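You operate a simulated robot arm through the tools that you are given. There is no shell and no other tool. Be economical: measure what you need, move in short steps, check, and stop when the job is done.

Carry out the task below with a simulated two-armed robot. There is one attempt and no reset: what you move stays moved.

TASK
Fetch the bottle with the smallest size on its label from the rollers past the closer and stand it on the top of the pack table. Take the red grease pot on the rollers past the closer and put it away on the third shelf from the bottom of the grey shelf unit. Take the wash bottle and leave it on the steel scale top. Put the large jug on the rollers past the closer away on the top of the wall table. Take the open bottle on the rollers past the closer and put it away on the lower shelf of the side table. Close the pack table drawer. Put one of the ink bottles from the top of the pack table on the lower shelf of the pack table. Take the can that says "heavy" from the lower shelf of the tall blue table and leave it on the sheet on the top of the long steel table. Close the small carton right flap. The order is free. Set down upright: bottle, red grease pot, wash bottle, large jug, open bottle, ink bottle, can.

It is judged by the outcome, as a careful person would: the job done as asked, and still so three seconds after it is handed in. It fails if anything else is knocked over, pushed out of place, dropped, spilled or broken. Flat cloth is picked up by pressing the open fingertips on it (5 to 10 N) and closing them slowly along it; thin cloth reads only 2 to 8 mm in the jaws.

THE ROBOT
Two 7-joint arms with two-finger parallel grippers on one trunk, on a base that drives. Base frame: it is fixed to the floor where the robot stands at the start and does not move with it; the origin is under the middle of the robot, x ahead of it, y to its left, z up; the surface under the hand at the start is at about z = 720. Readings come in mm, degrees, newtons and seconds.
The left shoulder is at the start at [60, 189, 1103], the right one opposite. With the tool pointing down near the work surface each hand reaches from about 100 to 640 mm from the robot's upright axis, wherever it stands, measured 20 degrees to its own side. Places, roughly: bottle [500, 0, 750]; can [-1750, 1750, 500]; ink bottle [0, -4000, 750]; large jug [500, -500, 750]; lower shelf of the pack table [-1300, -3900, 200]; lower shelf of the side table [-7300, -1700, 200]; open bottle [500, -750, 750]; pack table drawer [-1000, -3600, 700]; red grease pot [500, 0, 750]; sheet (24x20x1 cm) [-3000, -1300, 800]; small carton right flap [-500, -3800, 1100]; steel scale top [-3400, -1100, 900]; third shelf of the grey shelf unit [-9300, 1700, 1200]; top of the pack table [-800, -4000, 800]; top of the wall table [-9200, -1900, 800]; wash bottle [500, 0, 750]. Payload 3.43 kg a hand.
Tool frame (each hand has its own): the origin (TCP) lies between the finger pads and is the grasp point; the fingertips stand 30 mm ahead of it; z points along the fingers, y is the line along which they close. Largest opening 94 mm; finger width 28, thickness 10; the body of the gripper, 50 by 96 mm, starts 55 mm behind the TCP.
Orientation is that of the tool frame in the base frame, as [roll, pitch, yaw] about the fixed x, y, z axes, in that order (R = Rz(yaw) Ry(pitch) Rx(roll)). With the fingers straight down and closing along the base's y, the tool's x points along the base's -x, its y along +y and its z along -z.

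THE INTERFACE
- The arms move only by the tool step_arm. It takes "left_motion", "right_motion" or both (then of equal length, played together; a hand with none holds still); each is a list of rows, each a list of 7 numbers: the shift along the tool's x, y, z in m, then the turn, a rotation vector about the tool's x, y, z in degrees, then the opening in per cent of the stroke, from 0 (shut) to 100 (fully open). In form: [[x, y, z, rx, ry, rz, claw], ...]. A call has 1 to 12 rows; each row is the pose to reach, as a shift and turn from the pose commanded when the call began, along the tool's axes at that moment. Rows are played at 5 a second. More than 50 mm and 8.6 degrees between two rows, or a gripper value outside its range, and nothing of the call is played. A pose out of reach is approached as far as the arm can. The call stops where the force on the tool passes 40 N (or 10 N more than at its start, if that is more) or the arm is blocked; 0.2 s more then pass. The fingers move at their own pace (about 153 mm/s each) and stop on an object; they squeeze with about 31 N. The grip force told is the motor's: it shows also when the fingers shut on nothing. Time passes only in rows, and 0.2 s behind the last, so rows that repeat a pose let the fingers close. It gives the time, the measured TCP pose, the force on the tool (base axes), the opening and the grip force at its end, in the units of the frame above (readings bear some noise), with the torque about the TCP (base axes, N m) and any sound that the robot's microphone picked up.
- Cameras (640 x 400 px; columns grow to the right, rows downward): "scene" is now at [15, -10.7, 1650.9]; the picture's right is [-0.15, -0.99, 0.00], its down [-0.78, 0.12, -0.62] and it looks along [0.61, -0.10, -0.78] (base axes); focal length 284 px, centre (320, 200). "left" rides on the left gripper at [76, -14, -102] in its tool frame; the picture's right is [0.18, 0.98, 0.00], its down [-0.75, 0.14, -0.64] and it looks along [-0.63, 0.12, 0.77] (tool axes); focal length 243 px, centre (320, 200). "right" rides on the right gripper at [76, 14, -103] in its tool frame; the picture's right is [-0.18, 0.98, 0.00], its down [-0.75, -0.14, -0.64] and it looks along [-0.63, -0.12, 0.77] (tool axes); focal length 243 px, centre (320, 200). There is no depth. A picture from a camera that has moved, and an enlarged one, comes with that camera's place and axes in the base frame and with its lens.
- get_image(camera): a new picture of that camera. No time passes.
- lift_body(by): slides the trunk up (or, below 0, down) by that many mm; the arms and the scene camera ride with it, the base frame stays. It gives what a move gives, with no picture.
- drive_base(legs): drives the robot by 1 to 6 legs, each [ahead, left, turn to the left] in mm, mm and degrees, along the robot's own axes; the way and the turn of a leg run together, so that a leg with both is an arc; at most 1500 mm and 180 degrees a leg. The arms and the cameras ride along, it lands a little off, and it stops where it bumps. It gives what a move gives.
- head_to(pan, tilt): turns the head with the scene camera to pan (to the left, within 86 degrees either way) and tilt (down, from -29 to 69), counted from straight ahead of the robot. It gives what a move gives.
- enlarge(camera, box): a new picture of the part [left, top, right, bottom] of that camera's present view, enlarged. No time passes.
- close_job(): hands the job in; it is judged then, once.

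Work in short steps. Places have to be worked out from the pictures, the camera data and where the tool is seen: move nearer, look again, correct. Check each grasp and each placing, and mend what went wrong. You have 483 turns and 238 pictures in all, those below and enlarged ones among them. Open the grippers and draw the arms clear of the work before you hand the job in, unless the task says otherwise; then end with one line.

The tools are called after "Request:" as a command line: name --argument value ..., lists and objects as JSON in quotes. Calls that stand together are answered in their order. step_arm: Moves the arms, as the interface text tells. Its arguments: {"type":"object","properties":{"left_motion":{"type":"array"},"right_motion":{"type":"array"}},"required":[]} The other tools are called the same way: lift_body (by) slides the trunk up or down; drive_base (legs) drives the base; head_to (pan, tilt) turns the head that bears the scene camera; get_image (camera) takes a picture; enlarge (camera, box) takes an enlarged picture of a part of a camera's view; close_job () hands the job in.

At the start:

```text
clock: 0.0
left_tcp_pos: [412.6, -18.5, 992.1]
left_tcp_rot: [-180.0, -0.1, -180.0]
left_wrist_force: [0.1, 1.3, 0.5]
left_wrist_torque: [0.01, -0.01, -0.01]
left_width: 93.9
left_finger_force: 0.0
right_tcp_pos: [295.4, -286.1, 1008.4]
right_tcp_rot: [180.0, 0.0, -180.0]
right_wrist_force: [0.0, -0.4, -0.8]
right_wrist_torque: [0.02, -0.03, 0.01]
right_width: 94.0
right_finger_force: 0.1
trunk travel left (down, up): [-775.0, 215.0]
robot x, y, heading: [1.4, -0.4, -0.1]
head pan, tilt: [-8.9, 51.7]
```

scene: 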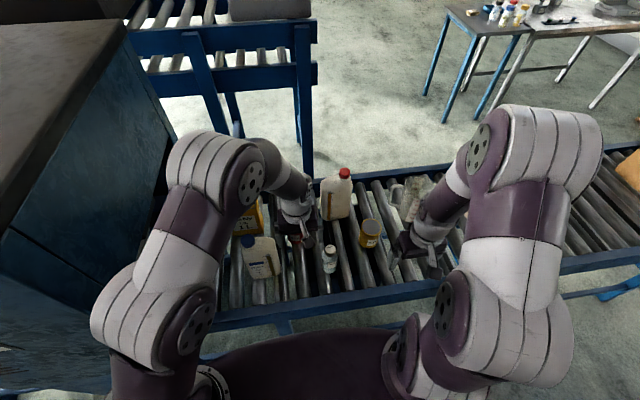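
right: 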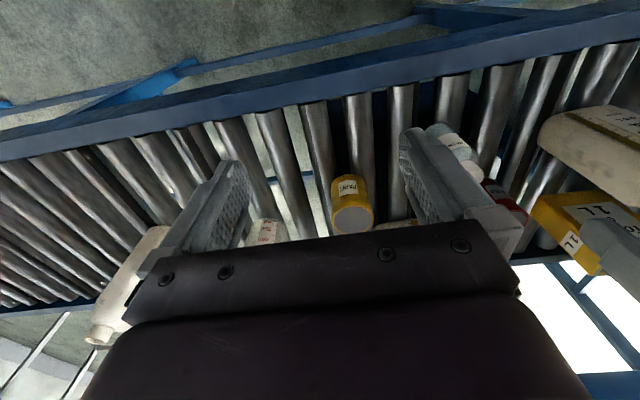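
left: 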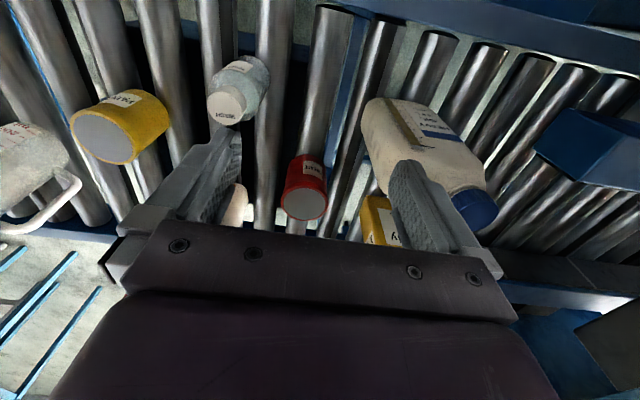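

The arms hide part of the rollers; I enlarge the scene view to identify the items.

Request:
enlarge --camera "scene" --box '[200, 140, 480, 315]'

Request:
enlarge --camera "left" --box '[0, 0, 640, 280]'

Request:
enlarge --camera "right" --box '[60, 80, 640, 360]'

```text
2.29 times, centred on (340, 228) of scene
camera zoom: at [15.0, -10.7, 1650.9], right [-0.15, -0.99, 0.0], down [-0.78, 0.12, -0.62], along [0.61, -0.1, -0.78], focal length 649 px, centre (274, 137)
```

zoom: 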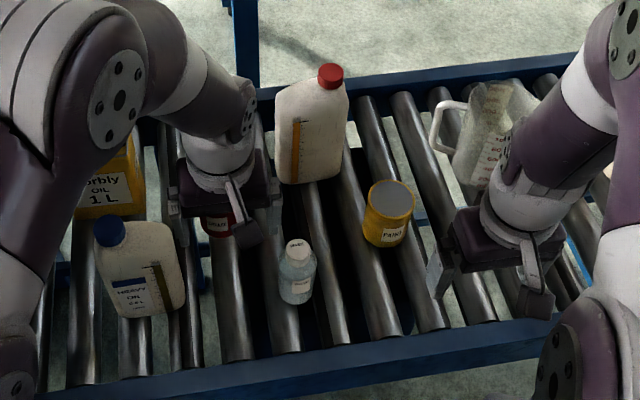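

```text
1.00 times, centred on (320, 140) of left (not enlarged: the box is as wide or as high as the picture)
camera zoom: at [335.8, -32.1, 1093.4], right [-0.18, 0.98, 0.0], down [0.75, 0.14, 0.64], along [0.63, 0.12, -0.77], focal length 243 px, centre (320, 260)
```

zoom: 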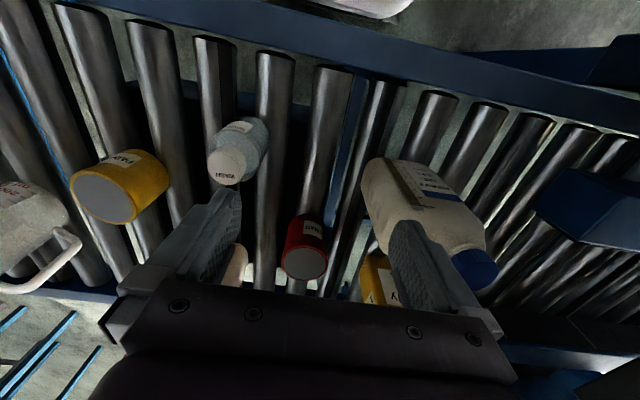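

```text
1.10 times, centred on (350, 220) of right
camera zoom: at [219.9, -271.2, 1109.2], right [0.18, 0.98, 0.0], down [0.75, -0.14, 0.64], along [0.63, -0.12, -0.77], focal length 268 px, centre (287, 178)
```

zoom: 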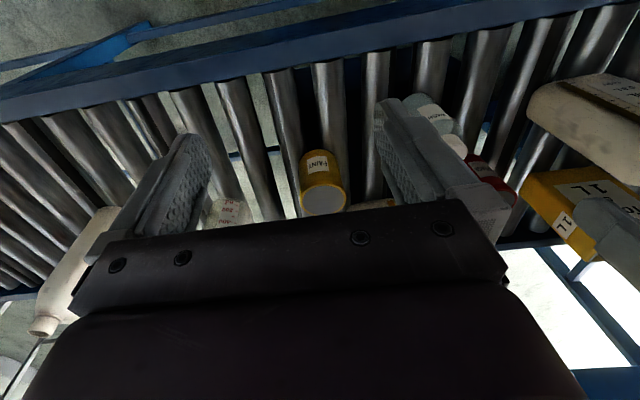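

I raise and tuck both hands outward to clear the view of the rollers.

Request:
step_arm --left_motion '[[0, 0, -0.04, 0, 0, 0, 100], [0, 0, -0.08, 0, 0, 0, 100], [0.02, 0.04, -0.1, 0, 0, 0, 100], [0.05, 0.08, -0.1, 0, 0, 0, 100], [0.08, 0.12, -0.1, 0, 0, 0, 100], [0.11, 0.16, -0.1, 0, 0, 0, 100], [0.13, 0.2, -0.1, 0, 0, 0, 100], [0.16, 0.24, -0.1, 0, 0, 0, 100], [0.18, 0.28, -0.1, 0, 0, 0, 100], [0.2, 0.32, -0.1, 0, 0, 0, 100]]' --right_motion '[[0, 0, -0.04, 0, 0, 0, 100], [0, 0, -0.08, 0, 0, 0, 100], [0.02, -0.02, -0.1, 0, 0, 0, 100], [0.04, -0.04, -0.1, 0, 0, 0, 100], [0.05, -0.06, -0.1, 0, 0, 0, 100], [0.06, -0.08, -0.1, 0, 0, 0, 100], [0.08, -0.08, -0.1, 0, 0, 0, 100], [0.08, -0.08, -0.1, 0, 0, 0, 100], [0.08, -0.08, -0.1, 0, 0, 0, 100], [0.08, -0.08, -0.1, 0, 0, 0, 100]]'

Request:
head_to --pan -15 --tilt 45

Request:
get_image --camera "scene"

```text
clock: 2.2
left_tcp_pos: [210.0, 301.6, 1091.9]
left_tcp_rot: [179.9, 0.1, 180.0]
left_wrist_force: [0.2, 0.4, 0.1]
left_wrist_torque: [0.01, 0.0, 0.02]
left_width: 94.0
left_finger_force: 0.1
right_tcp_pos: [216.9, -366.5, 1106.0]
right_tcp_rot: [-180.0, 0.1, 180.0]
right_wrist_force: [0.4, 0.0, 0.7]
right_wrist_torque: [0.0, 0.03, 0.01]
right_width: 94.3
right_finger_force: 0.1
trunk travel left (down, up): [-775.0, 215.0]
robot x, y, heading: [-0.9, -0.5, -0.1]
head pan, tilt: [-8.9, 51.7]
```

```text
clock: 2.9
left_tcp_pos: [210.5, 300.4, 1092.2]
left_tcp_rot: [179.9, 0.0, -179.9]
left_wrist_force: [0.6, -1.4, -0.6]
left_wrist_torque: [-0.02, 0.0, -0.02]
left_width: 93.7
left_finger_force: 0.0
right_tcp_pos: [217.5, -366.3, 1104.1]
right_tcp_rot: [-180.0, 0.0, 180.0]
right_wrist_force: [-0.5, -0.3, 1.1]
right_wrist_torque: [0.0, 0.0, 0.02]
right_width: 94.0
right_finger_force: 0.1
trunk travel left (down, up): [-775.0, 215.0]
robot x, y, heading: [-3.1, -2.5, 0.3]
head pan, tilt: [-15.0, 45.0]
```

```text
231 pictures are left
camera scene: at [19.0, -20.0, 1660.0], right [-0.26, -0.97, 0.0], down [-0.68, 0.18, -0.71], along [0.68, -0.18, -0.71], focal length 284 px, centre (320, 200)
```

scene: 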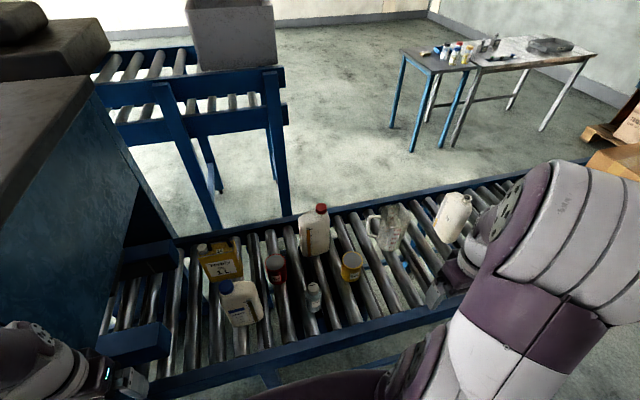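

Request:
enlarge --camera "scene" --box '[180, 190, 340, 330]'

Request:
enlarge --camera "scene" --box '[290, 170, 490, 310]'

```text
2.86 times, centred on (260, 260) of scene
camera zoom: at [19.0, -20.0, 1660.0], right [-0.26, -0.97, 0.0], down [-0.68, 0.18, -0.71], along [0.68, -0.18, -0.71], focal length 811 px, centre (491, 29)
```

zoom: 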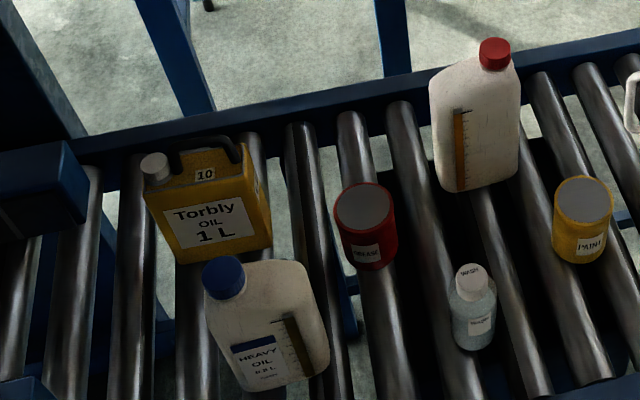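

```text
2.86 times, centred on (390, 240) of scene
camera zoom: at [19.0, -20.0, 1660.0], right [-0.26, -0.97, 0.0], down [-0.68, 0.18, -0.71], along [0.68, -0.18, -0.71], focal length 811 px, centre (120, 86)
```

zoom: 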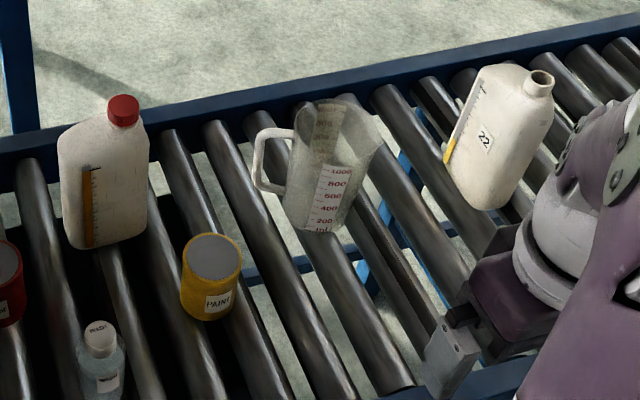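

I zoom on the labels to compare sizes.

Request:
enlarge --camera "scene" --box '[220, 270, 270, 330]'

Request:
enlarge --camera "scene" --box '[295, 200, 335, 260]'

```text
6.67 times, centred on (245, 300) of scene
camera zoom: at [19.0, -20.0, 1660.0], right [-0.26, -0.97, 0.0], down [-0.68, 0.18, -0.71], along [0.68, -0.18, -0.71], focal length 1893 px, centre (820, -467)
```

zoom: 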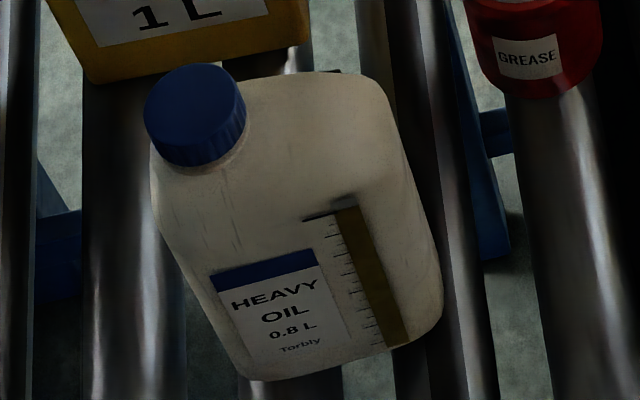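

```text
6.67 times, centred on (315, 230) of scene
camera zoom: at [19.0, -20.0, 1660.0], right [-0.26, -0.97, 0.0], down [-0.68, 0.18, -0.71], along [0.68, -0.18, -0.71], focal length 1893 px, centre (353, 0)
```

zoom: 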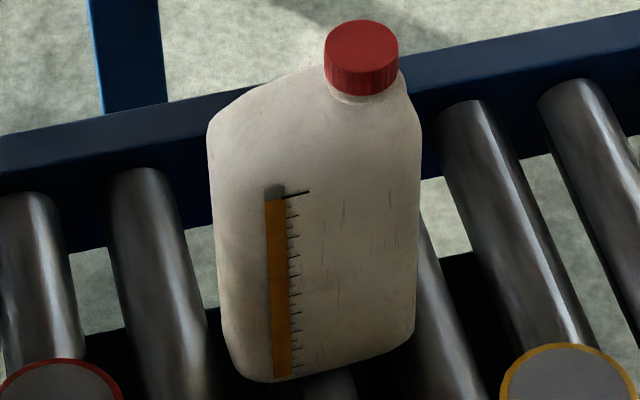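

The 0.8 L is known; the red‑capped bottle's label faces away. I look right to see whether I can get round the conveyor end.

Request:
head_to --pan -70 --tilt 25

Request:
get_image --camera "scene"

```text
clock: 4.1
left_tcp_pos: [211.0, 300.3, 1091.1]
left_tcp_rot: [180.0, 0.0, 180.0]
left_wrist_force: [0.6, -0.2, 0.6]
left_wrist_torque: [-0.03, 0.0, 0.02]
left_width: 93.8
left_finger_force: 0.1
right_tcp_pos: [216.7, -366.8, 1105.2]
right_tcp_rot: [180.0, 0.0, -180.0]
right_wrist_force: [0.1, 1.1, -0.4]
right_wrist_torque: [0.03, 0.0, 0.02]
right_width: 93.8
right_finger_force: 0.0
trunk travel left (down, up): [-775.0, 215.0]
robot x, y, heading: [-0.3, -0.5, 0.2]
head pan, tilt: [-70.0, 25.0]
```

```text
226 pictures are left
camera scene: at [-28.0, -85.6, 1690.6], right [-0.94, -0.34, 0.0], down [-0.14, 0.4, -0.91], along [0.31, -0.85, -0.42], focal length 284 px, centre (320, 200)
```

scene: 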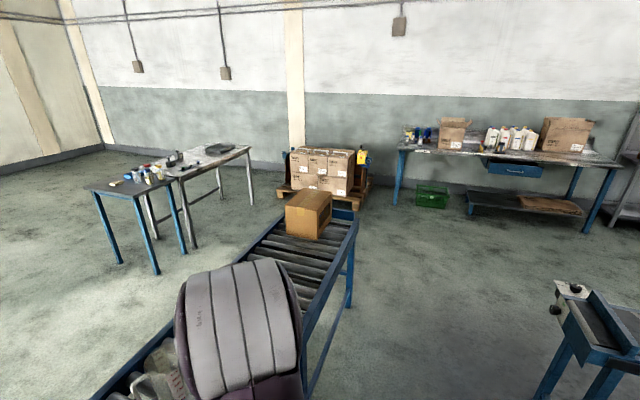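

The conveyor ends near y=-1900 and there is a passage beyond it; I drive round to read the red-capped bottle's back label.

Request:
drive_base --legs '[[-150, 0, 0], [0, -1200, 0], [0, -1150, 0], [1500, 0, 0], [0, 0, 90], [1200, 0, 0]]'

Request:
head_to --pan 45 --tilt 35

Request:
get_image --camera "scene"

```text
clock: 33.6
left_tcp_pos: [1160.7, -936.0, 1092.3]
left_tcp_rot: [-180.0, 0.0, -92.6]
left_wrist_force: [0.6, 0.2, -0.8]
left_wrist_torque: [-0.02, 0.0, 0.02]
left_width: 94.1
left_finger_force: 0.0
right_tcp_pos: [1827.5, -959.4, 1106.2]
right_tcp_rot: [-179.9, -0.1, -92.6]
right_wrist_force: [-0.4, -0.4, 0.3]
right_wrist_torque: [0.01, -0.02, -0.01]
right_width: 94.1
right_finger_force: 0.1
trunk travel left (down, up): [-775.0, 215.0]
robot x, y, heading: [1449.4, -1158.8, 87.4]
head pan, tilt: [-70.0, 25.0]
```

```text
clock: 35.5
left_tcp_pos: [1160.3, -936.9, 1091.9]
left_tcp_rot: [-180.0, -0.1, -92.7]
left_wrist_force: [0.4, -0.2, 0.3]
left_wrist_torque: [-0.03, 0.02, -0.01]
left_width: 94.0
left_finger_force: 0.1
right_tcp_pos: [1828.3, -959.5, 1104.5]
right_tcp_rot: [-180.0, 0.0, -92.6]
right_wrist_force: [0.7, 0.1, -0.3]
right_wrist_torque: [0.0, 0.01, 0.03]
right_width: 93.9
right_finger_force: 0.2
trunk travel left (down, up): [-775.0, 215.0]
robot x, y, heading: [1449.3, -1162.3, 87.5]
head pan, tilt: [45.0, 35.0]
```

```text
225 pictures are left
camera scene: at [1389.9, -1153.9, 1674.9], right [0.74, 0.67, 0.0], down [0.39, -0.42, -0.82], along [-0.55, 0.6, -0.57], focal length 284 px, centre (320, 200)
```

scene: 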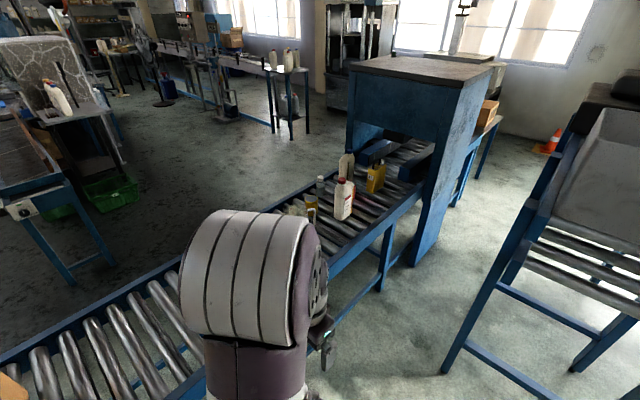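

Request:
enlarge --camera "scene" --box '[300, 145, 400, 225]'

Request:
enlarge --camera "scene" --box '[326, 170, 362, 225]'

```text
5.00 times, centred on (350, 185) of scene
camera zoom: at [1389.9, -1153.9, 1674.9], right [0.74, 0.67, 0.0], down [0.39, -0.42, -0.82], along [-0.55, 0.6, -0.57], focal length 1420 px, centre (170, 275)
```

zoom: 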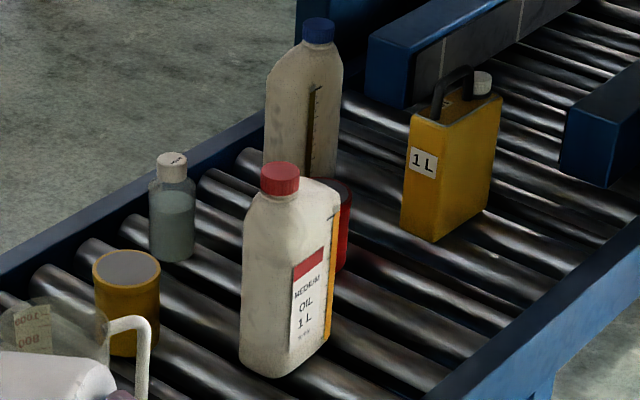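

```text
7.27 times, centred on (344, 198) of scene
camera zoom: at [1389.9, -1153.9, 1674.9], right [0.74, 0.67, 0.0], down [0.39, -0.42, -0.82], along [-0.55, 0.6, -0.57], focal length 2065 px, centre (146, 218)
```

zoom: 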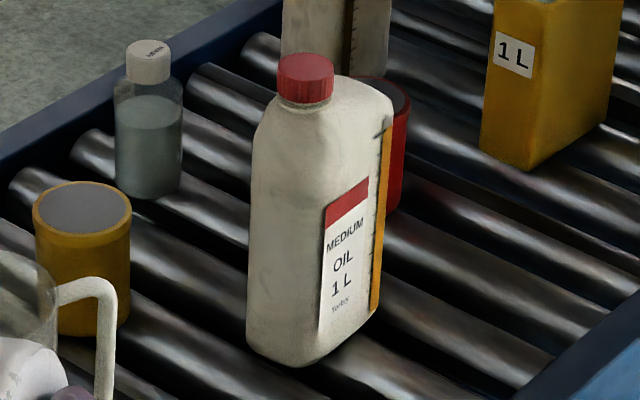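

Medium oil is 1 L, so the 0.8 L heavy oil (blue cap) is the bottle. I drive back to the pick place.

Request:
drive_base --legs '[[-1190, 0, 0], [0, 0, -87.5], [-1460, 0, 0], [0, 1200, 0], [0, 1150, 0]]'

Request:
head_to --pan 0 --tilt 50

Request:
get_image --camera "scene"

```text
clock: 63.4
left_tcp_pos: [196.7, 345.5, 1091.7]
left_tcp_rot: [179.9, 0.0, 179.8]
left_wrist_force: [-0.6, 0.2, 0.4]
left_wrist_torque: [-0.01, 0.01, -0.01]
left_width: 94.2
left_finger_force: 0.0
right_tcp_pos: [200.5, -323.7, 1105.6]
right_tcp_rot: [-179.9, 0.0, 179.8]
right_wrist_force: [0.1, 0.2, -0.3]
right_wrist_torque: [-0.02, 0.02, 0.0]
right_width: 94.1
right_finger_force: 0.0
trunk travel left (down, up): [-775.0, 215.0]
robot x, y, heading: [-16.6, 42.0, -0.5]
head pan, tilt: [45.0, 35.0]
```

```text
clock: 64.5
left_tcp_pos: [195.9, 344.5, 1092.2]
left_tcp_rot: [-179.9, -0.1, 179.8]
left_wrist_force: [-0.7, -0.7, 0.2]
left_wrist_torque: [0.0, 0.0, 0.02]
left_width: 94.1
left_finger_force: 0.1
right_tcp_pos: [199.9, -321.8, 1105.6]
right_tcp_rot: [180.0, 0.0, 179.9]
right_wrist_force: [-0.6, 0.7, -0.3]
right_wrist_torque: [-0.03, 0.0, -0.04]
right_width: 94.1
right_finger_force: 0.1
trunk travel left (down, up): [-775.0, 215.0]
robot x, y, heading: [-16.7, 41.4, -0.4]
head pan, tilt: [0.0, 50.0]
```

```text
222 pictures are left
camera scene: at [2.3, 45.6, 1653.2], right [0.0, -1.0, 0.0], down [-0.77, 0.0, -0.64], along [0.64, 0.0, -0.77], focal length 284 px, centre (320, 200)
```

scene: 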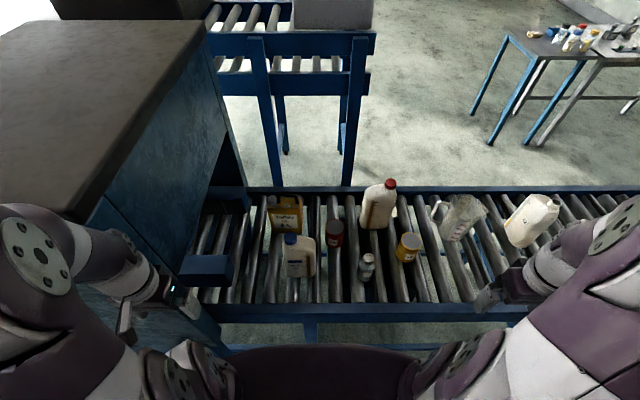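

Request:
enlarge --camera "scene" --box '[260, 180, 440, 310]'

```text
3.08 times, centred on (350, 245) of scene
camera zoom: at [2.3, 45.6, 1653.2], right [0.0, -1.0, 0.0], down [-0.77, 0.0, -0.64], along [0.64, 0.0, -0.77], focal length 874 px, centre (228, 62)
```

zoom: 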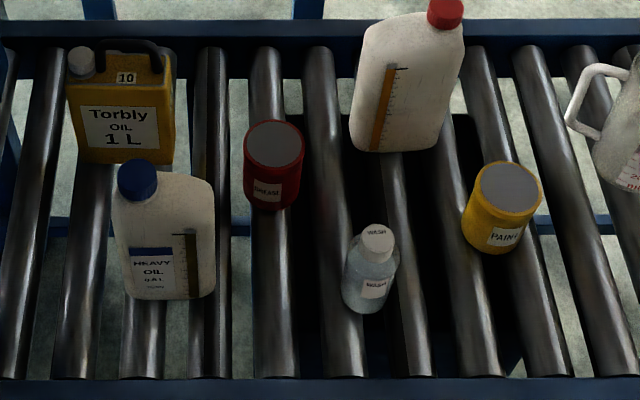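

Measured: heavy bottle centre ≈(463,108), shoulder z≈900, cap top ≈940; wash bottle ≈(445,-112), top ≈850. I move the left hand above the heavy bottle with the jaws turned to close along x.

Request:
step_arm --left_motion '[[-0.022, -0.02, 0.003, 0, 0, -7.5, 100], [-0.044, -0.04, 0.007, 0, 0, -15, 100], [-0.067, -0.06, 0.01, 0, 0, -22.5, 100], [-0.09, -0.08, 0.014, 0, 0, -30, 100], [-0.11, -0.1, 0.018, 0, 0, -37.5, 100], [-0.134, -0.12, 0.021, 0, 0, -45, 100], [-0.156, -0.14, 0.025, 0, 0, -52.5, 100], [-0.178, -0.16, 0.028, 0, 0, -60, 100], [-0.2, -0.18, 0.032, 0, 0, -67.5, 100], [-0.222, -0.2, 0.035, 0, 0, -75, 100], [-0.245, -0.22, 0.04, 0, 0, -82.5, 100], [-0.267, -0.236, 0.042, 0, 0, -90, 100]]'

Request:
get_image --camera "left"

Request:
get_image --camera "scene"

```text
clock: 67.1
left_tcp_pos: [462.8, 107.8, 1048.4]
left_tcp_rot: [-180.0, 0.0, -90.2]
left_wrist_force: [-1.1, 1.3, 0.2]
left_wrist_torque: [0.03, 0.04, -0.01]
left_width: 94.1
left_finger_force: 0.1
right_tcp_pos: [201.2, -323.1, 1105.0]
right_tcp_rot: [-180.0, -0.1, 179.9]
right_wrist_force: [0.7, 0.2, 0.0]
right_wrist_torque: [0.0, 0.03, 0.0]
right_width: 93.9
right_finger_force: 0.1
trunk travel left (down, up): [-775.0, 215.0]
robot x, y, heading: [-15.4, 49.0, -0.4]
head pan, tilt: [0.0, 50.0]
```

```text
220 pictures are left
camera left: at [476.0, 31.8, 1149.6], right [-0.98, -0.18, 0.0], down [-0.14, 0.75, 0.64], along [-0.12, 0.63, -0.77], focal length 243 px, centre (320, 200)
```

left: 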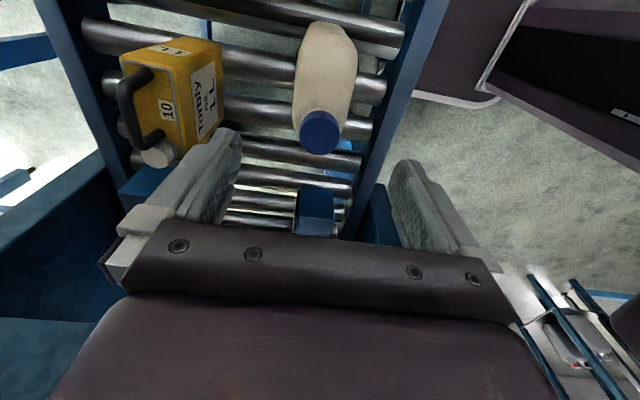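

```text
219 pictures are left
camera scene: at [3.6, 44.9, 1653.1], right [0.0, -1.0, 0.0], down [-0.77, 0.0, -0.64], along [0.64, 0.0, -0.77], focal length 284 px, centre (320, 200)
```

scene: 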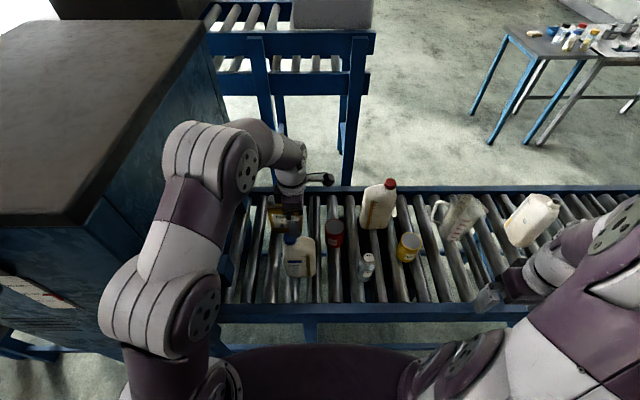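

The cap is at ≈(457,128) and the body ≈55–60 mm thick centred at x≈457. I descend to z≈888 and close.

Request:
step_arm --left_motion '[[0.004, 0.006, 0.04, 0, 0, 0, 100], [0.004, 0.006, 0.08, 0, 0, 0, 100], [0.004, 0.006, 0.11, 0, 0, 0, 100], [0.004, 0.006, 0.14, 0, 0, 0, 100], [0.004, 0.006, 0.16, 0, 0, 0, 100], [0.004, 0.006, 0.16, 0, 0, 0, 60], [0.004, 0.006, 0.16, 0, 0, 0, 0], [0.004, 0.006, 0.16, 0, 0, 0, 0], [0.004, 0.006, 0.16, 0, 0, 0, 0]]'

Request:
get_image --camera "left"

```text
clock: 69.1
left_tcp_pos: [456.6, 102.5, 888.7]
left_tcp_rot: [-179.9, 0.0, -90.3]
left_wrist_force: [2.3, -1.4, 0.4]
left_wrist_torque: [-0.26, -0.3, 0.02]
left_width: 63.9
left_finger_force: 31.5
right_tcp_pos: [200.2, -322.8, 1104.7]
right_tcp_rot: [180.0, 0.0, 179.8]
right_wrist_force: [0.5, -0.1, -0.4]
right_wrist_torque: [0.0, 0.04, 0.04]
right_width: 93.9
right_finger_force: 0.1
trunk travel left (down, up): [-775.0, 215.0]
robot x, y, heading: [-15.7, 44.0, -0.5]
head pan, tilt: [0.0, 50.0]
```

```text
218 pictures are left
camera left: at [469.6, 27.6, 990.7], right [-0.98, -0.18, 0.0], down [-0.14, 0.75, 0.64], along [-0.12, 0.63, -0.77], focal length 243 px, centre (320, 200)
```

left: 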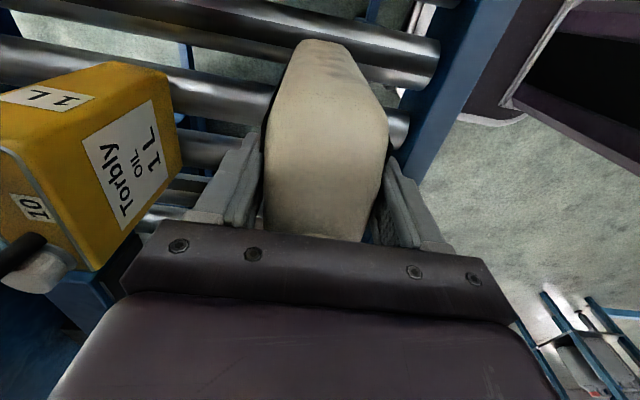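

Gripped at 64 mm. I lift straight up, check the load, then draw it back.

Request:
step_arm --left_motion '[[0, 0, -0.02, 0, 0, 0, 0], [0, 0, -0.05, 0, 0, 0, 0], [0, 0, -0.09, 0, 0, 0, 0], [0, 0, -0.13, 0, 0, 0, 0], [0, 0, -0.17, 0, 0, 0, 0], [0, 0, -0.19, 0, 0, 0, 0], [-0.03, 0.03, -0.19, 0, 0, 0, 0], [-0.06, 0.06, -0.19, 0, 0, 0, 0], [-0.09, 0.09, -0.19, 0, 0, 0, 0], [-0.12, 0.12, -0.19, 0, 0, 0, 0], [-0.14, 0.15, -0.19, 0, 0, 0, 0], [-0.16, 0.17, -0.19, 0, 0, 0, 0]]' --right_motion '[[-0.02, 0.02, 0.01, 0, 0, 0, 100], [-0.05, 0.04, 0.02, 0, 0, 0, 100], [-0.08, 0.06, 0.03, 0, 0, 0, 100], [-0.11, 0.08, 0.04, 0, 0, 0, 100], [-0.13, 0.1, 0.05, 0, 0, 0, 100], [-0.15, 0.12, 0.06, 0, 0, 0, 100], [-0.17, 0.14, 0.06, 0, 0, 0, 100], [-0.19, 0.16, 0.06, 0, 0, 0, 100], [-0.21, 0.18, 0.06, 0, 0, 0, 100], [-0.23, 0.2, 0.06, 0, 0, 0, 100], [-0.245, 0.21, 0.07, 0, 0, 0, 100], [-0.245, 0.21, 0.1, 0, 0, 0, 100]]'

Request:
get_image --camera "right"

Request:
get_image --camera "scene"

```text
clock: 71.7
left_tcp_pos: [287.8, 265.8, 1078.8]
left_tcp_rot: [-180.0, 0.0, -90.3]
left_wrist_force: [-0.8, 0.1, -7.4]
left_wrist_torque: [-0.02, 0.04, 0.0]
left_width: 63.5
left_finger_force: 31.0
right_tcp_pos: [447.6, -113.8, 1003.2]
right_tcp_rot: [-180.0, 0.0, 179.8]
right_wrist_force: [0.2, -0.2, -0.1]
right_wrist_torque: [-0.02, 0.0, 0.04]
right_width: 93.7
right_finger_force: 0.1
trunk travel left (down, up): [-775.0, 215.0]
robot x, y, heading: [-14.4, 42.5, -0.5]
head pan, tilt: [0.0, 50.0]
```

```text
217 pictures are left
camera right: at [370.9, -98.2, 1104.2], right [0.19, 0.98, 0.0], down [0.75, -0.14, 0.64], along [0.63, -0.12, -0.77], focal length 243 px, centre (320, 200)
```

right: 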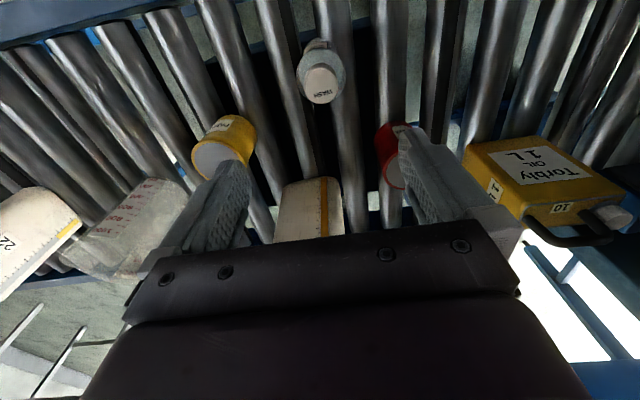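

```text
216 pictures are left
camera scene: at [3.1, 46.2, 1653.1], right [0.0, -1.0, 0.0], down [-0.77, 0.0, -0.64], along [0.64, 0.0, -0.77], focal length 284 px, centre (320, 200)
```

scene: 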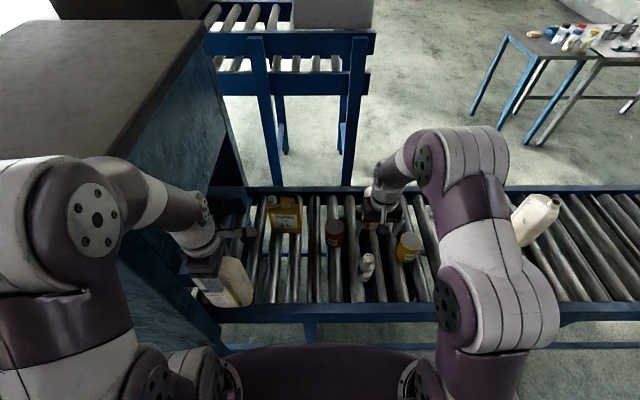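

Wash bottle's cap is at ≈(440,-111). I descend to z≈802 and close on its body.

Request:
step_arm --right_motion '[[0.007, 0.002, 0.04, 0, 0, 0, 100], [0.007, 0.002, 0.08, 0, 0, 0, 100], [0.007, 0.002, 0.12, 0, 0, 0, 100], [0.007, 0.002, 0.15, 0, 0, 0, 100], [0.007, 0.002, 0.18, 0, 0, 0, 100], [0.007, 0.002, 0.202, 0, 0, 0, 100], [0.007, 0.002, 0.202, 0, 0, 0, 60], [0.007, 0.002, 0.202, 0, 0, 0, 0], [0.007, 0.002, 0.202, 0, 0, 0, 0], [0.007, 0.002, 0.202, 0, 0, 0, 0]]'

Request:
get_image --camera "right"

```text
clock: 73.9
left_tcp_pos: [287.2, 265.6, 1078.6]
left_tcp_rot: [180.0, 0.0, -90.2]
left_wrist_force: [-0.4, 0.9, -7.3]
left_wrist_torque: [-0.04, 0.0, 0.02]
left_width: 63.4
left_finger_force: 31.1
right_tcp_pos: [438.3, -112.9, 801.4]
right_tcp_rot: [-179.9, 0.0, 179.8]
right_wrist_force: [-0.8, 0.0, 0.2]
right_wrist_torque: [0.01, -0.01, 0.02]
right_width: 55.7
right_finger_force: 31.0
trunk travel left (down, up): [-775.0, 215.0]
robot x, y, heading: [-14.2, 46.7, -0.3]
head pan, tilt: [0.0, 50.0]
```

```text
215 pictures are left
camera right: at [361.7, -96.9, 902.2], right [0.19, 0.98, 0.0], down [0.75, -0.14, 0.64], along [0.63, -0.12, -0.77], focal length 243 px, centre (320, 200)
```

right: 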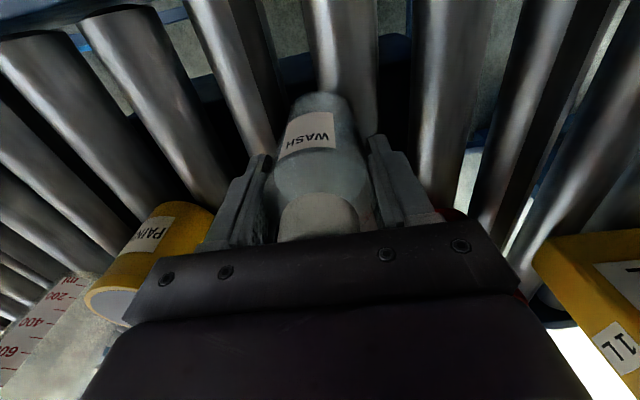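

Gripped. I lift and draw it in, then back off and turn to face the rest of the room.

Request:
step_arm --right_motion '[[0, 0, -0.02, 0, 0, 0, 0], [0, 0, -0.06, 0, 0, 0, 0], [0, 0, -0.1, 0, 0, 0, 0], [0, 0, -0.14, 0, 0, 0, 0], [0, 0, -0.18, 0, 0, 0, 0], [0, 0, -0.22, 0, 0, 0, 0], [0.04, -0.02, -0.22, 0, 0, 0, 0], [0.08, -0.05, -0.22, 0, 0, 0, 0], [0.11, -0.08, -0.22, 0, 0, 0, 0], [0.14, -0.11, -0.22, 0, 0, 0, 0], [0.17, -0.14, -0.22, 0, 0, 0, 0], [0.19, -0.16, -0.22, 0, 0, 0, 0]]'

Request:
drive_base --legs '[[-600, 0, 0], [0, 0, -140]]'

Request:
head_to --pan 0 --tilt 20

Request:
get_image --camera "scene"

```text
clock: 76.5
left_tcp_pos: [286.3, 266.0, 1080.2]
left_tcp_rot: [-180.0, 0.0, -90.2]
left_wrist_force: [-0.4, 0.3, -7.9]
left_wrist_torque: [-0.05, 0.01, -0.04]
left_width: 63.4
left_finger_force: 31.7
right_tcp_pos: [246.5, -268.7, 1022.7]
right_tcp_rot: [-179.9, 0.0, 179.7]
right_wrist_force: [0.3, -0.3, -1.9]
right_wrist_torque: [0.02, 0.0, -0.03]
right_width: 55.6
right_finger_force: 31.1
trunk travel left (down, up): [-775.0, 215.0]
robot x, y, heading: [-14.2, 41.4, -0.2]
head pan, tilt: [0.0, 50.0]
```

```text
clock: 85.8
left_tcp_pos: [-739.7, -305.3, 1079.1]
left_tcp_rot: [180.0, 0.0, 127.0]
left_wrist_force: [-0.4, 0.5, -7.9]
left_wrist_torque: [0.0, 0.01, 0.01]
left_width: 63.1
left_finger_force: 31.1
right_tcp_pos: [-1031.3, 144.5, 1023.2]
right_tcp_rot: [180.0, 0.0, 37.2]
right_wrist_force: [-0.7, 0.1, -0.1]
right_wrist_torque: [-0.02, 0.0, 0.0]
right_width: 0.1
right_finger_force: 31.3
trunk travel left (down, up): [-775.0, 215.0]
robot x, y, heading: [-635.3, 54.4, -143.2]
head pan, tilt: [0.0, 50.0]
```

```text
clock: 86.8
left_tcp_pos: [-740.1, -305.0, 1078.6]
left_tcp_rot: [180.0, -0.1, 127.0]
left_wrist_force: [0.1, 0.4, -7.0]
left_wrist_torque: [0.05, 0.04, 0.04]
left_width: 63.4
left_finger_force: 31.1
right_tcp_pos: [-1031.4, 144.1, 1023.1]
right_tcp_rot: [-180.0, 0.0, 37.1]
right_wrist_force: [-0.4, -0.1, -0.6]
right_wrist_torque: [0.01, 0.0, 0.01]
right_width: 0.0
right_finger_force: 31.1
trunk travel left (down, up): [-775.0, 215.0]
robot x, y, heading: [-635.0, 55.6, -142.7]
head pan, tilt: [0.0, 20.0]
```

```text
214 pictures are left
camera scene: at [-659.3, 34.2, 1698.6], right [-0.6, 0.8, 0.0], down [0.27, 0.21, -0.94], along [-0.75, -0.57, -0.34], focal length 284 px, centre (320, 200)
```

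scene: 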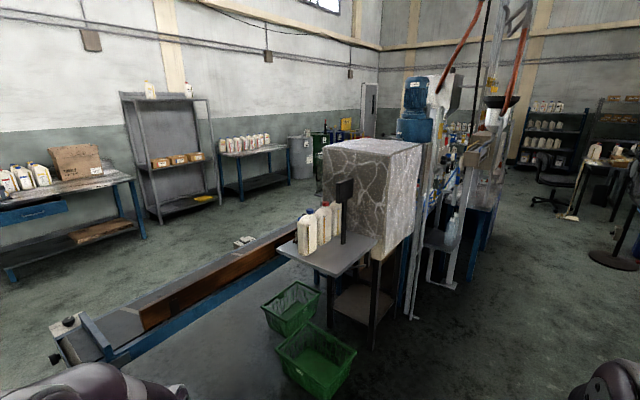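

The right jaws read 0: the wash bottle slipped out during the drive. I look for it on the floor.

Request:
head_to --pan 0 --tilt 60

Request:
get_image --camera "scene"

Request:
head_to --pan 75 --tilt 45

Request:
get_image --camera "scene"

Request:
head_to --pan -75 --tilt 45

Request:
get_image --camera "scene"

```text
clock: 87.8
left_tcp_pos: [-739.8, -306.2, 1079.5]
left_tcp_rot: [180.0, 0.0, 127.0]
left_wrist_force: [0.3, -0.7, -7.1]
left_wrist_torque: [0.08, 0.02, 0.01]
left_width: 63.2
left_finger_force: 30.9
right_tcp_pos: [-1030.9, 144.1, 1023.8]
right_tcp_rot: [-180.0, 0.0, 37.1]
right_wrist_force: [0.2, -1.0, 0.6]
right_wrist_torque: [0.0, 0.0, 0.02]
right_width: 0.2
right_finger_force: 31.5
trunk travel left (down, up): [-775.0, 215.0]
robot x, y, heading: [-634.4, 55.5, -143.0]
head pan, tilt: [0.0, 60.0]
```

```text
213 pictures are left
camera scene: at [-638.2, 50.1, 1640.6], right [-0.6, 0.8, 0.0], down [0.69, 0.52, -0.5], along [-0.4, -0.3, -0.87], focal length 284 px, centre (320, 200)
```

scene: 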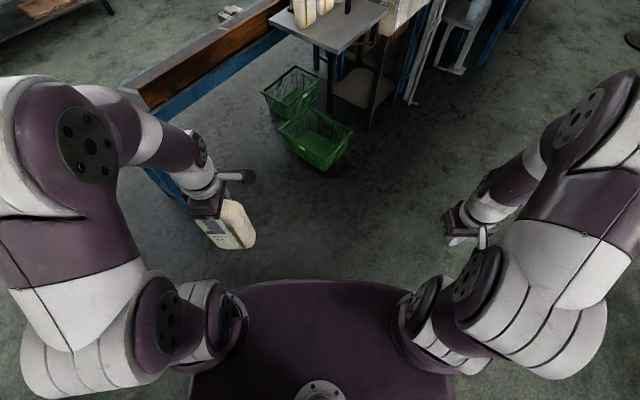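

```text
clock: 89.3
left_tcp_pos: [-740.0, -303.5, 1078.9]
left_tcp_rot: [-179.9, 0.1, 127.0]
left_wrist_force: [-0.5, 0.7, -7.6]
left_wrist_torque: [0.03, 0.03, 0.03]
left_width: 63.3
left_finger_force: 31.1
right_tcp_pos: [-1031.1, 144.3, 1023.2]
right_tcp_rot: [180.0, 0.0, 37.0]
right_wrist_force: [0.5, 0.3, 0.1]
right_wrist_torque: [-0.01, 0.0, 0.05]
right_width: 0.1
right_finger_force: 31.0
trunk travel left (down, up): [-775.0, 215.0]
robot x, y, heading: [-634.0, 53.5, -142.9]
head pan, tilt: [75.0, 45.0]
```

```text
212 pictures are left
camera scene: at [-554.5, 14.9, 1660.0], right [-0.93, -0.37, 0.0], down [-0.26, 0.66, -0.71], along [0.27, -0.66, -0.71], focal length 284 px, centre (320, 200)
```

scene: 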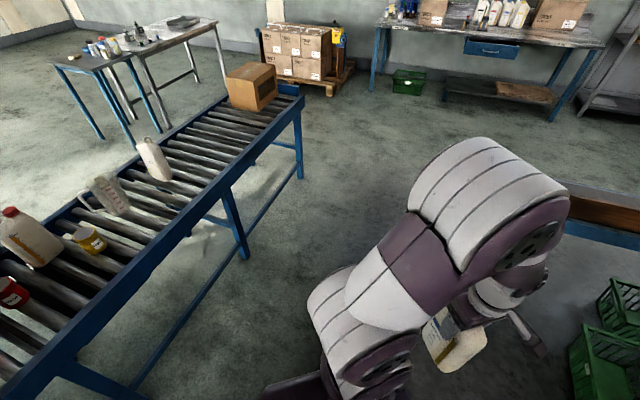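

```text
clock: 91.7
left_tcp_pos: [-740.3, -305.2, 1078.2]
left_tcp_rot: [-180.0, 0.0, 127.0]
left_wrist_force: [-0.5, -0.6, -7.6]
left_wrist_torque: [0.08, -0.02, 0.01]
left_width: 62.8
left_finger_force: 30.9
right_tcp_pos: [-1031.9, 143.9, 1022.7]
right_tcp_rot: [-179.9, 0.0, 37.1]
right_wrist_force: [0.1, 0.6, 0.0]
right_wrist_torque: [-0.01, 0.02, -0.04]
right_width: 0.0
right_finger_force: 30.8
trunk travel left (down, up): [-775.0, 215.0]
robot x, y, heading: [-638.8, 50.7, -143.0]
head pan, tilt: [-75.0, 45.0]
```

```text
211 pictures are left
camera scene: at [-649.1, 140.3, 1660.1], right [0.61, 0.79, 0.0], down [0.56, -0.43, -0.71], along [-0.56, 0.43, -0.71], focal length 284 px, centre (320, 200)
```

scene: 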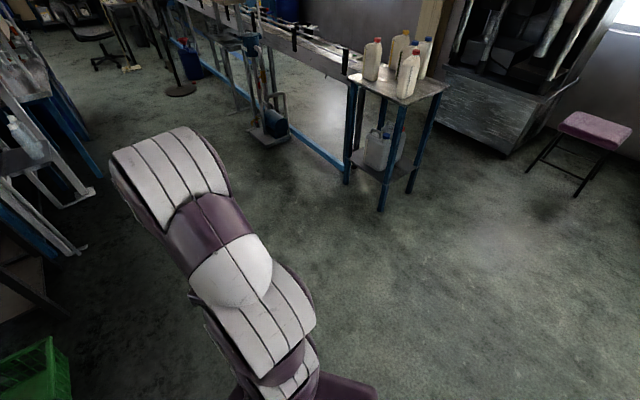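

Not visible yet. I check the small object seen beyond the belt, and look to the rear by turning the robot.

Request:
head_to --pan 12 --tilt 30

Request:
enlarge --camera "scene" --box '[200, 120, 440, 270]'

Request:
drive_base --legs '[[0, 0, 130]]'

Request:
head_to --pan 0 --tilt 50

Request:
get_image --camera "scene"

Request:
head_to --pan 70 --tilt 50

Request:
get_image --camera "scene"

```text
clock: 93.3
left_tcp_pos: [-738.5, -305.1, 1077.8]
left_tcp_rot: [180.0, 0.0, 127.1]
left_wrist_force: [-0.3, 0.4, -7.8]
left_wrist_torque: [0.06, 0.02, -0.02]
left_width: 63.2
left_finger_force: 31.3
right_tcp_pos: [-1031.4, 143.5, 1022.9]
right_tcp_rot: [-180.0, 0.0, 37.1]
right_wrist_force: [0.0, -0.7, 0.4]
right_wrist_torque: [-0.01, 0.02, -0.01]
right_width: 0.0
right_finger_force: 31.1
trunk travel left (down, up): [-775.0, 215.0]
robot x, y, heading: [-634.3, 50.9, -142.9]
head pan, tilt: [12.0, 30.0]
```

```text
2.67 times, centred on (320, 195) of scene
camera zoom: at [-644.3, 22.0, 1682.6], right [-0.75, 0.66, 0.0], down [0.33, 0.38, -0.87], along [-0.57, -0.65, -0.5], focal length 757 px, centre (320, 213)
```

zoom: 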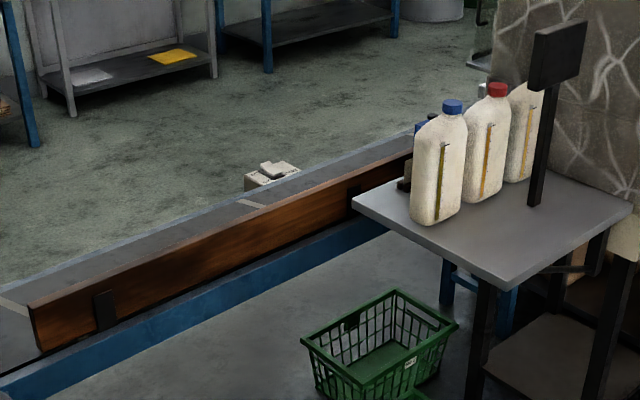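

```text
clock: 99.1
left_tcp_pos: [-295.9, 216.2, 1077.4]
left_tcp_rot: [180.0, 0.0, -100.8]
left_wrist_force: [0.4, -0.6, -7.9]
left_wrist_torque: [-0.02, 0.02, -0.01]
left_width: 62.7
left_finger_force: 31.2
right_tcp_pos: [-432.0, -301.3, 1023.1]
right_tcp_rot: [-180.0, 0.0, 169.3]
right_wrist_force: [-0.2, 0.4, -0.1]
right_wrist_torque: [0.03, -0.02, 0.01]
right_width: 0.0
right_finger_force: 31.0
trunk travel left (down, up): [-775.0, 215.0]
robot x, y, heading: [-634.8, 55.1, -10.7]
head pan, tilt: [12.0, 30.0]
```

```text
clock: 100.0
left_tcp_pos: [-295.5, 217.0, 1078.0]
left_tcp_rot: [-180.0, 0.0, -100.7]
left_wrist_force: [-0.4, -0.2, -7.3]
left_wrist_torque: [-0.06, 0.08, -0.01]
left_width: 62.8
left_finger_force: 31.4
right_tcp_pos: [-431.7, -301.6, 1022.8]
right_tcp_rot: [180.0, 0.0, 169.3]
right_wrist_force: [0.3, 0.8, -1.4]
right_wrist_torque: [-0.02, 0.04, -0.03]
right_width: 0.0
right_finger_force: 31.1
trunk travel left (down, up): [-775.0, 215.0]
robot x, y, heading: [-630.9, 54.6, -10.8]
head pan, tilt: [0.0, 50.0]
```

```text
209 pictures are left
camera scene: at [-615.1, 52.1, 1653.2], right [-0.19, -0.98, 0.0], down [-0.75, 0.14, -0.64], along [0.63, -0.12, -0.77], focal length 284 px, centre (320, 200)
```

scene: 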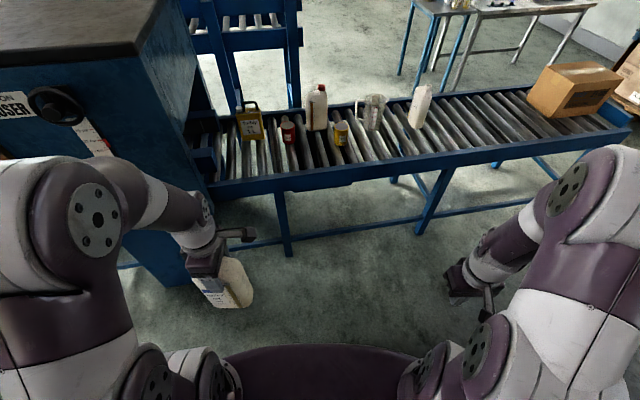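

```text
clock: 101.4
left_tcp_pos: [-295.8, 216.7, 1080.0]
left_tcp_rot: [-180.0, 0.0, -100.6]
left_wrist_force: [0.6, 0.1, -6.7]
left_wrist_torque: [-0.02, 0.02, 0.0]
left_width: 62.8
left_finger_force: 31.3
right_tcp_pos: [-431.4, -301.5, 1022.8]
right_tcp_rot: [179.9, 0.0, 169.3]
right_wrist_force: [-0.2, 0.3, -0.2]
right_wrist_torque: [0.02, -0.01, -0.03]
right_width: 0.0
right_finger_force: 31.1
trunk travel left (down, up): [-775.0, 215.0]
robot x, y, heading: [-634.8, 55.4, -10.5]
head pan, tilt: [70.0, 50.0]
```

```text
208 pictures are left
camera scene: at [-651.4, 132.5, 1653.1], right [0.86, -0.51, 0.0], down [-0.39, -0.66, -0.64], along [0.33, 0.55, -0.77], focal length 284 px, centre (320, 200)
```

scene: 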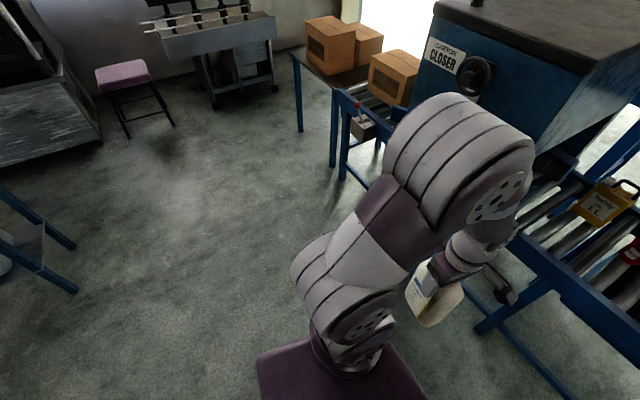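

Still unseen; it's greyish, so I look closely at the floor at right‑front and under the conveyor.

Request:
head_to --pan -5 --tilt 48

Request:
enlarge --camera "scene" --box '[210, 130, 500, 350]'

Request:
head_to --pan -80 --tilt 48

Request:
get_image --camera "scene"

```text
clock: 102.8
left_tcp_pos: [-295.8, 215.7, 1079.4]
left_tcp_rot: [-180.0, 0.0, -100.7]
left_wrist_force: [0.4, -0.5, -7.1]
left_wrist_torque: [-0.05, 0.01, -0.03]
left_width: 62.8
left_finger_force: 30.9
right_tcp_pos: [-431.0, -301.2, 1023.0]
right_tcp_rot: [179.9, 0.0, 169.3]
right_wrist_force: [0.6, 0.2, -0.4]
right_wrist_torque: [0.01, 0.03, 0.01]
right_width: 0.0
right_finger_force: 31.4
trunk travel left (down, up): [-775.0, 215.0]
robot x, y, heading: [-636.4, 52.5, -10.6]
head pan, tilt: [-5.0, 48.0]
```

```text
1.82 times, centred on (355, 240) of scene
camera zoom: at [-614.9, 45.1, 1655.8], right [-0.27, -0.96, 0.0], down [-0.72, 0.2, -0.67], along [0.64, -0.18, -0.74], focal length 516 px, centre (256, 127)
```

zoom: 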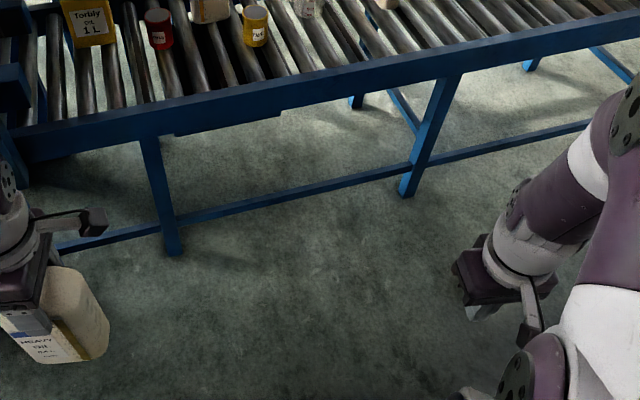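

```text
clock: 104.3
left_tcp_pos: [-295.4, 216.0, 1078.7]
left_tcp_rot: [-180.0, 0.0, -100.8]
left_wrist_force: [0.1, -0.6, -8.9]
left_wrist_torque: [-0.05, 0.03, 0.0]
left_width: 62.6
left_finger_force: 30.5
right_tcp_pos: [-431.7, -301.8, 1022.6]
right_tcp_rot: [-180.0, 0.0, 169.2]
right_wrist_force: [0.1, -0.2, 0.0]
right_wrist_torque: [0.0, -0.03, -0.04]
right_width: 0.0
right_finger_force: 31.2
trunk travel left (down, up): [-775.0, 215.0]
robot x, y, heading: [-632.1, 54.1, -10.7]
head pan, tilt: [-80.0, 48.0]
```

```text
206 pictures are left
camera scene: at [-691.7, -12.4, 1655.9], right [-1.0, 0.01, 0.0], down [0.01, 0.74, -0.67], along [-0.01, -0.67, -0.74], focal length 284 px, centre (320, 200)
```

scene: 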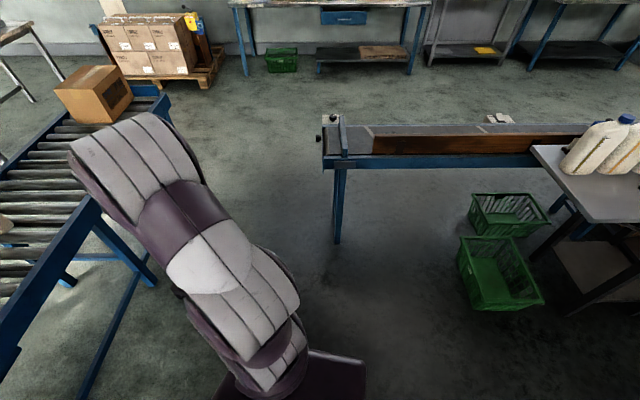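

It may lie in the blind area near my base. I move forward 350 mm, turn round and look back at where I stood.

Request:
drive_base --legs '[[350, 0, 0], [0, 0, -170]]'

Request:
head_to --pan 0 --tilt 55

Request:
get_image --camera "scene"

```text
clock: 113.5
left_tcp_pos: [-602.8, -226.1, 1078.6]
left_tcp_rot: [180.0, -0.1, 88.6]
left_wrist_force: [-1.6, -0.5, -7.6]
left_wrist_torque: [0.05, -0.01, 0.01]
left_width: 62.5
left_finger_force: 30.6
right_tcp_pos: [-551.8, 305.8, 1022.7]
right_tcp_rot: [-180.0, 0.0, -1.3]
right_wrist_force: [0.1, -0.2, -1.7]
right_wrist_torque: [-0.02, 0.02, 0.03]
right_width: 0.0
right_finger_force: 30.8
trunk travel left (down, up): [-775.0, 215.0]
robot x, y, heading: [-294.9, -8.4, 178.7]
head pan, tilt: [-80.0, 48.0]
```

```text
clock: 115.0
left_tcp_pos: [-602.1, -226.6, 1078.9]
left_tcp_rot: [179.8, -0.1, 88.7]
left_wrist_force: [0.4, -0.2, -7.9]
left_wrist_torque: [0.06, -0.03, -0.01]
left_width: 62.8
left_finger_force: 31.0
right_tcp_pos: [-551.3, 306.7, 1023.1]
right_tcp_rot: [180.0, 0.0, -1.3]
right_wrist_force: [0.4, -0.3, -1.4]
right_wrist_torque: [-0.01, -0.02, 0.0]
right_width: 0.0
right_finger_force: 31.0
trunk travel left (down, up): [-775.0, 215.0]
robot x, y, heading: [-294.6, -9.0, 178.5]
head pan, tilt: [0.0, 55.0]
```

```text
205 pictures are left
camera scene: at [-308.2, -10.3, 1646.6], right [0.02, 1.0, 0.0], down [0.82, -0.02, -0.57], along [-0.57, 0.01, -0.82], focal length 284 px, centre (320, 200)
```

scene: 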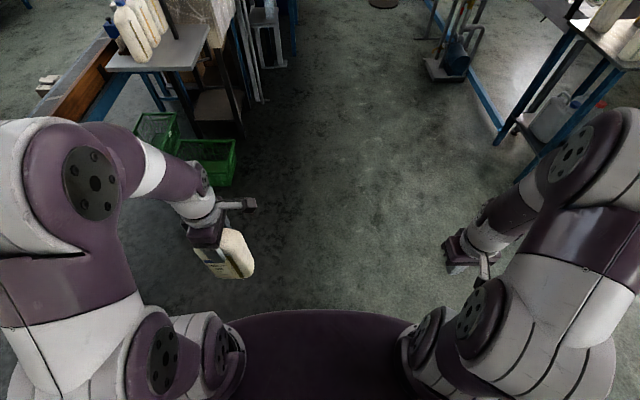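

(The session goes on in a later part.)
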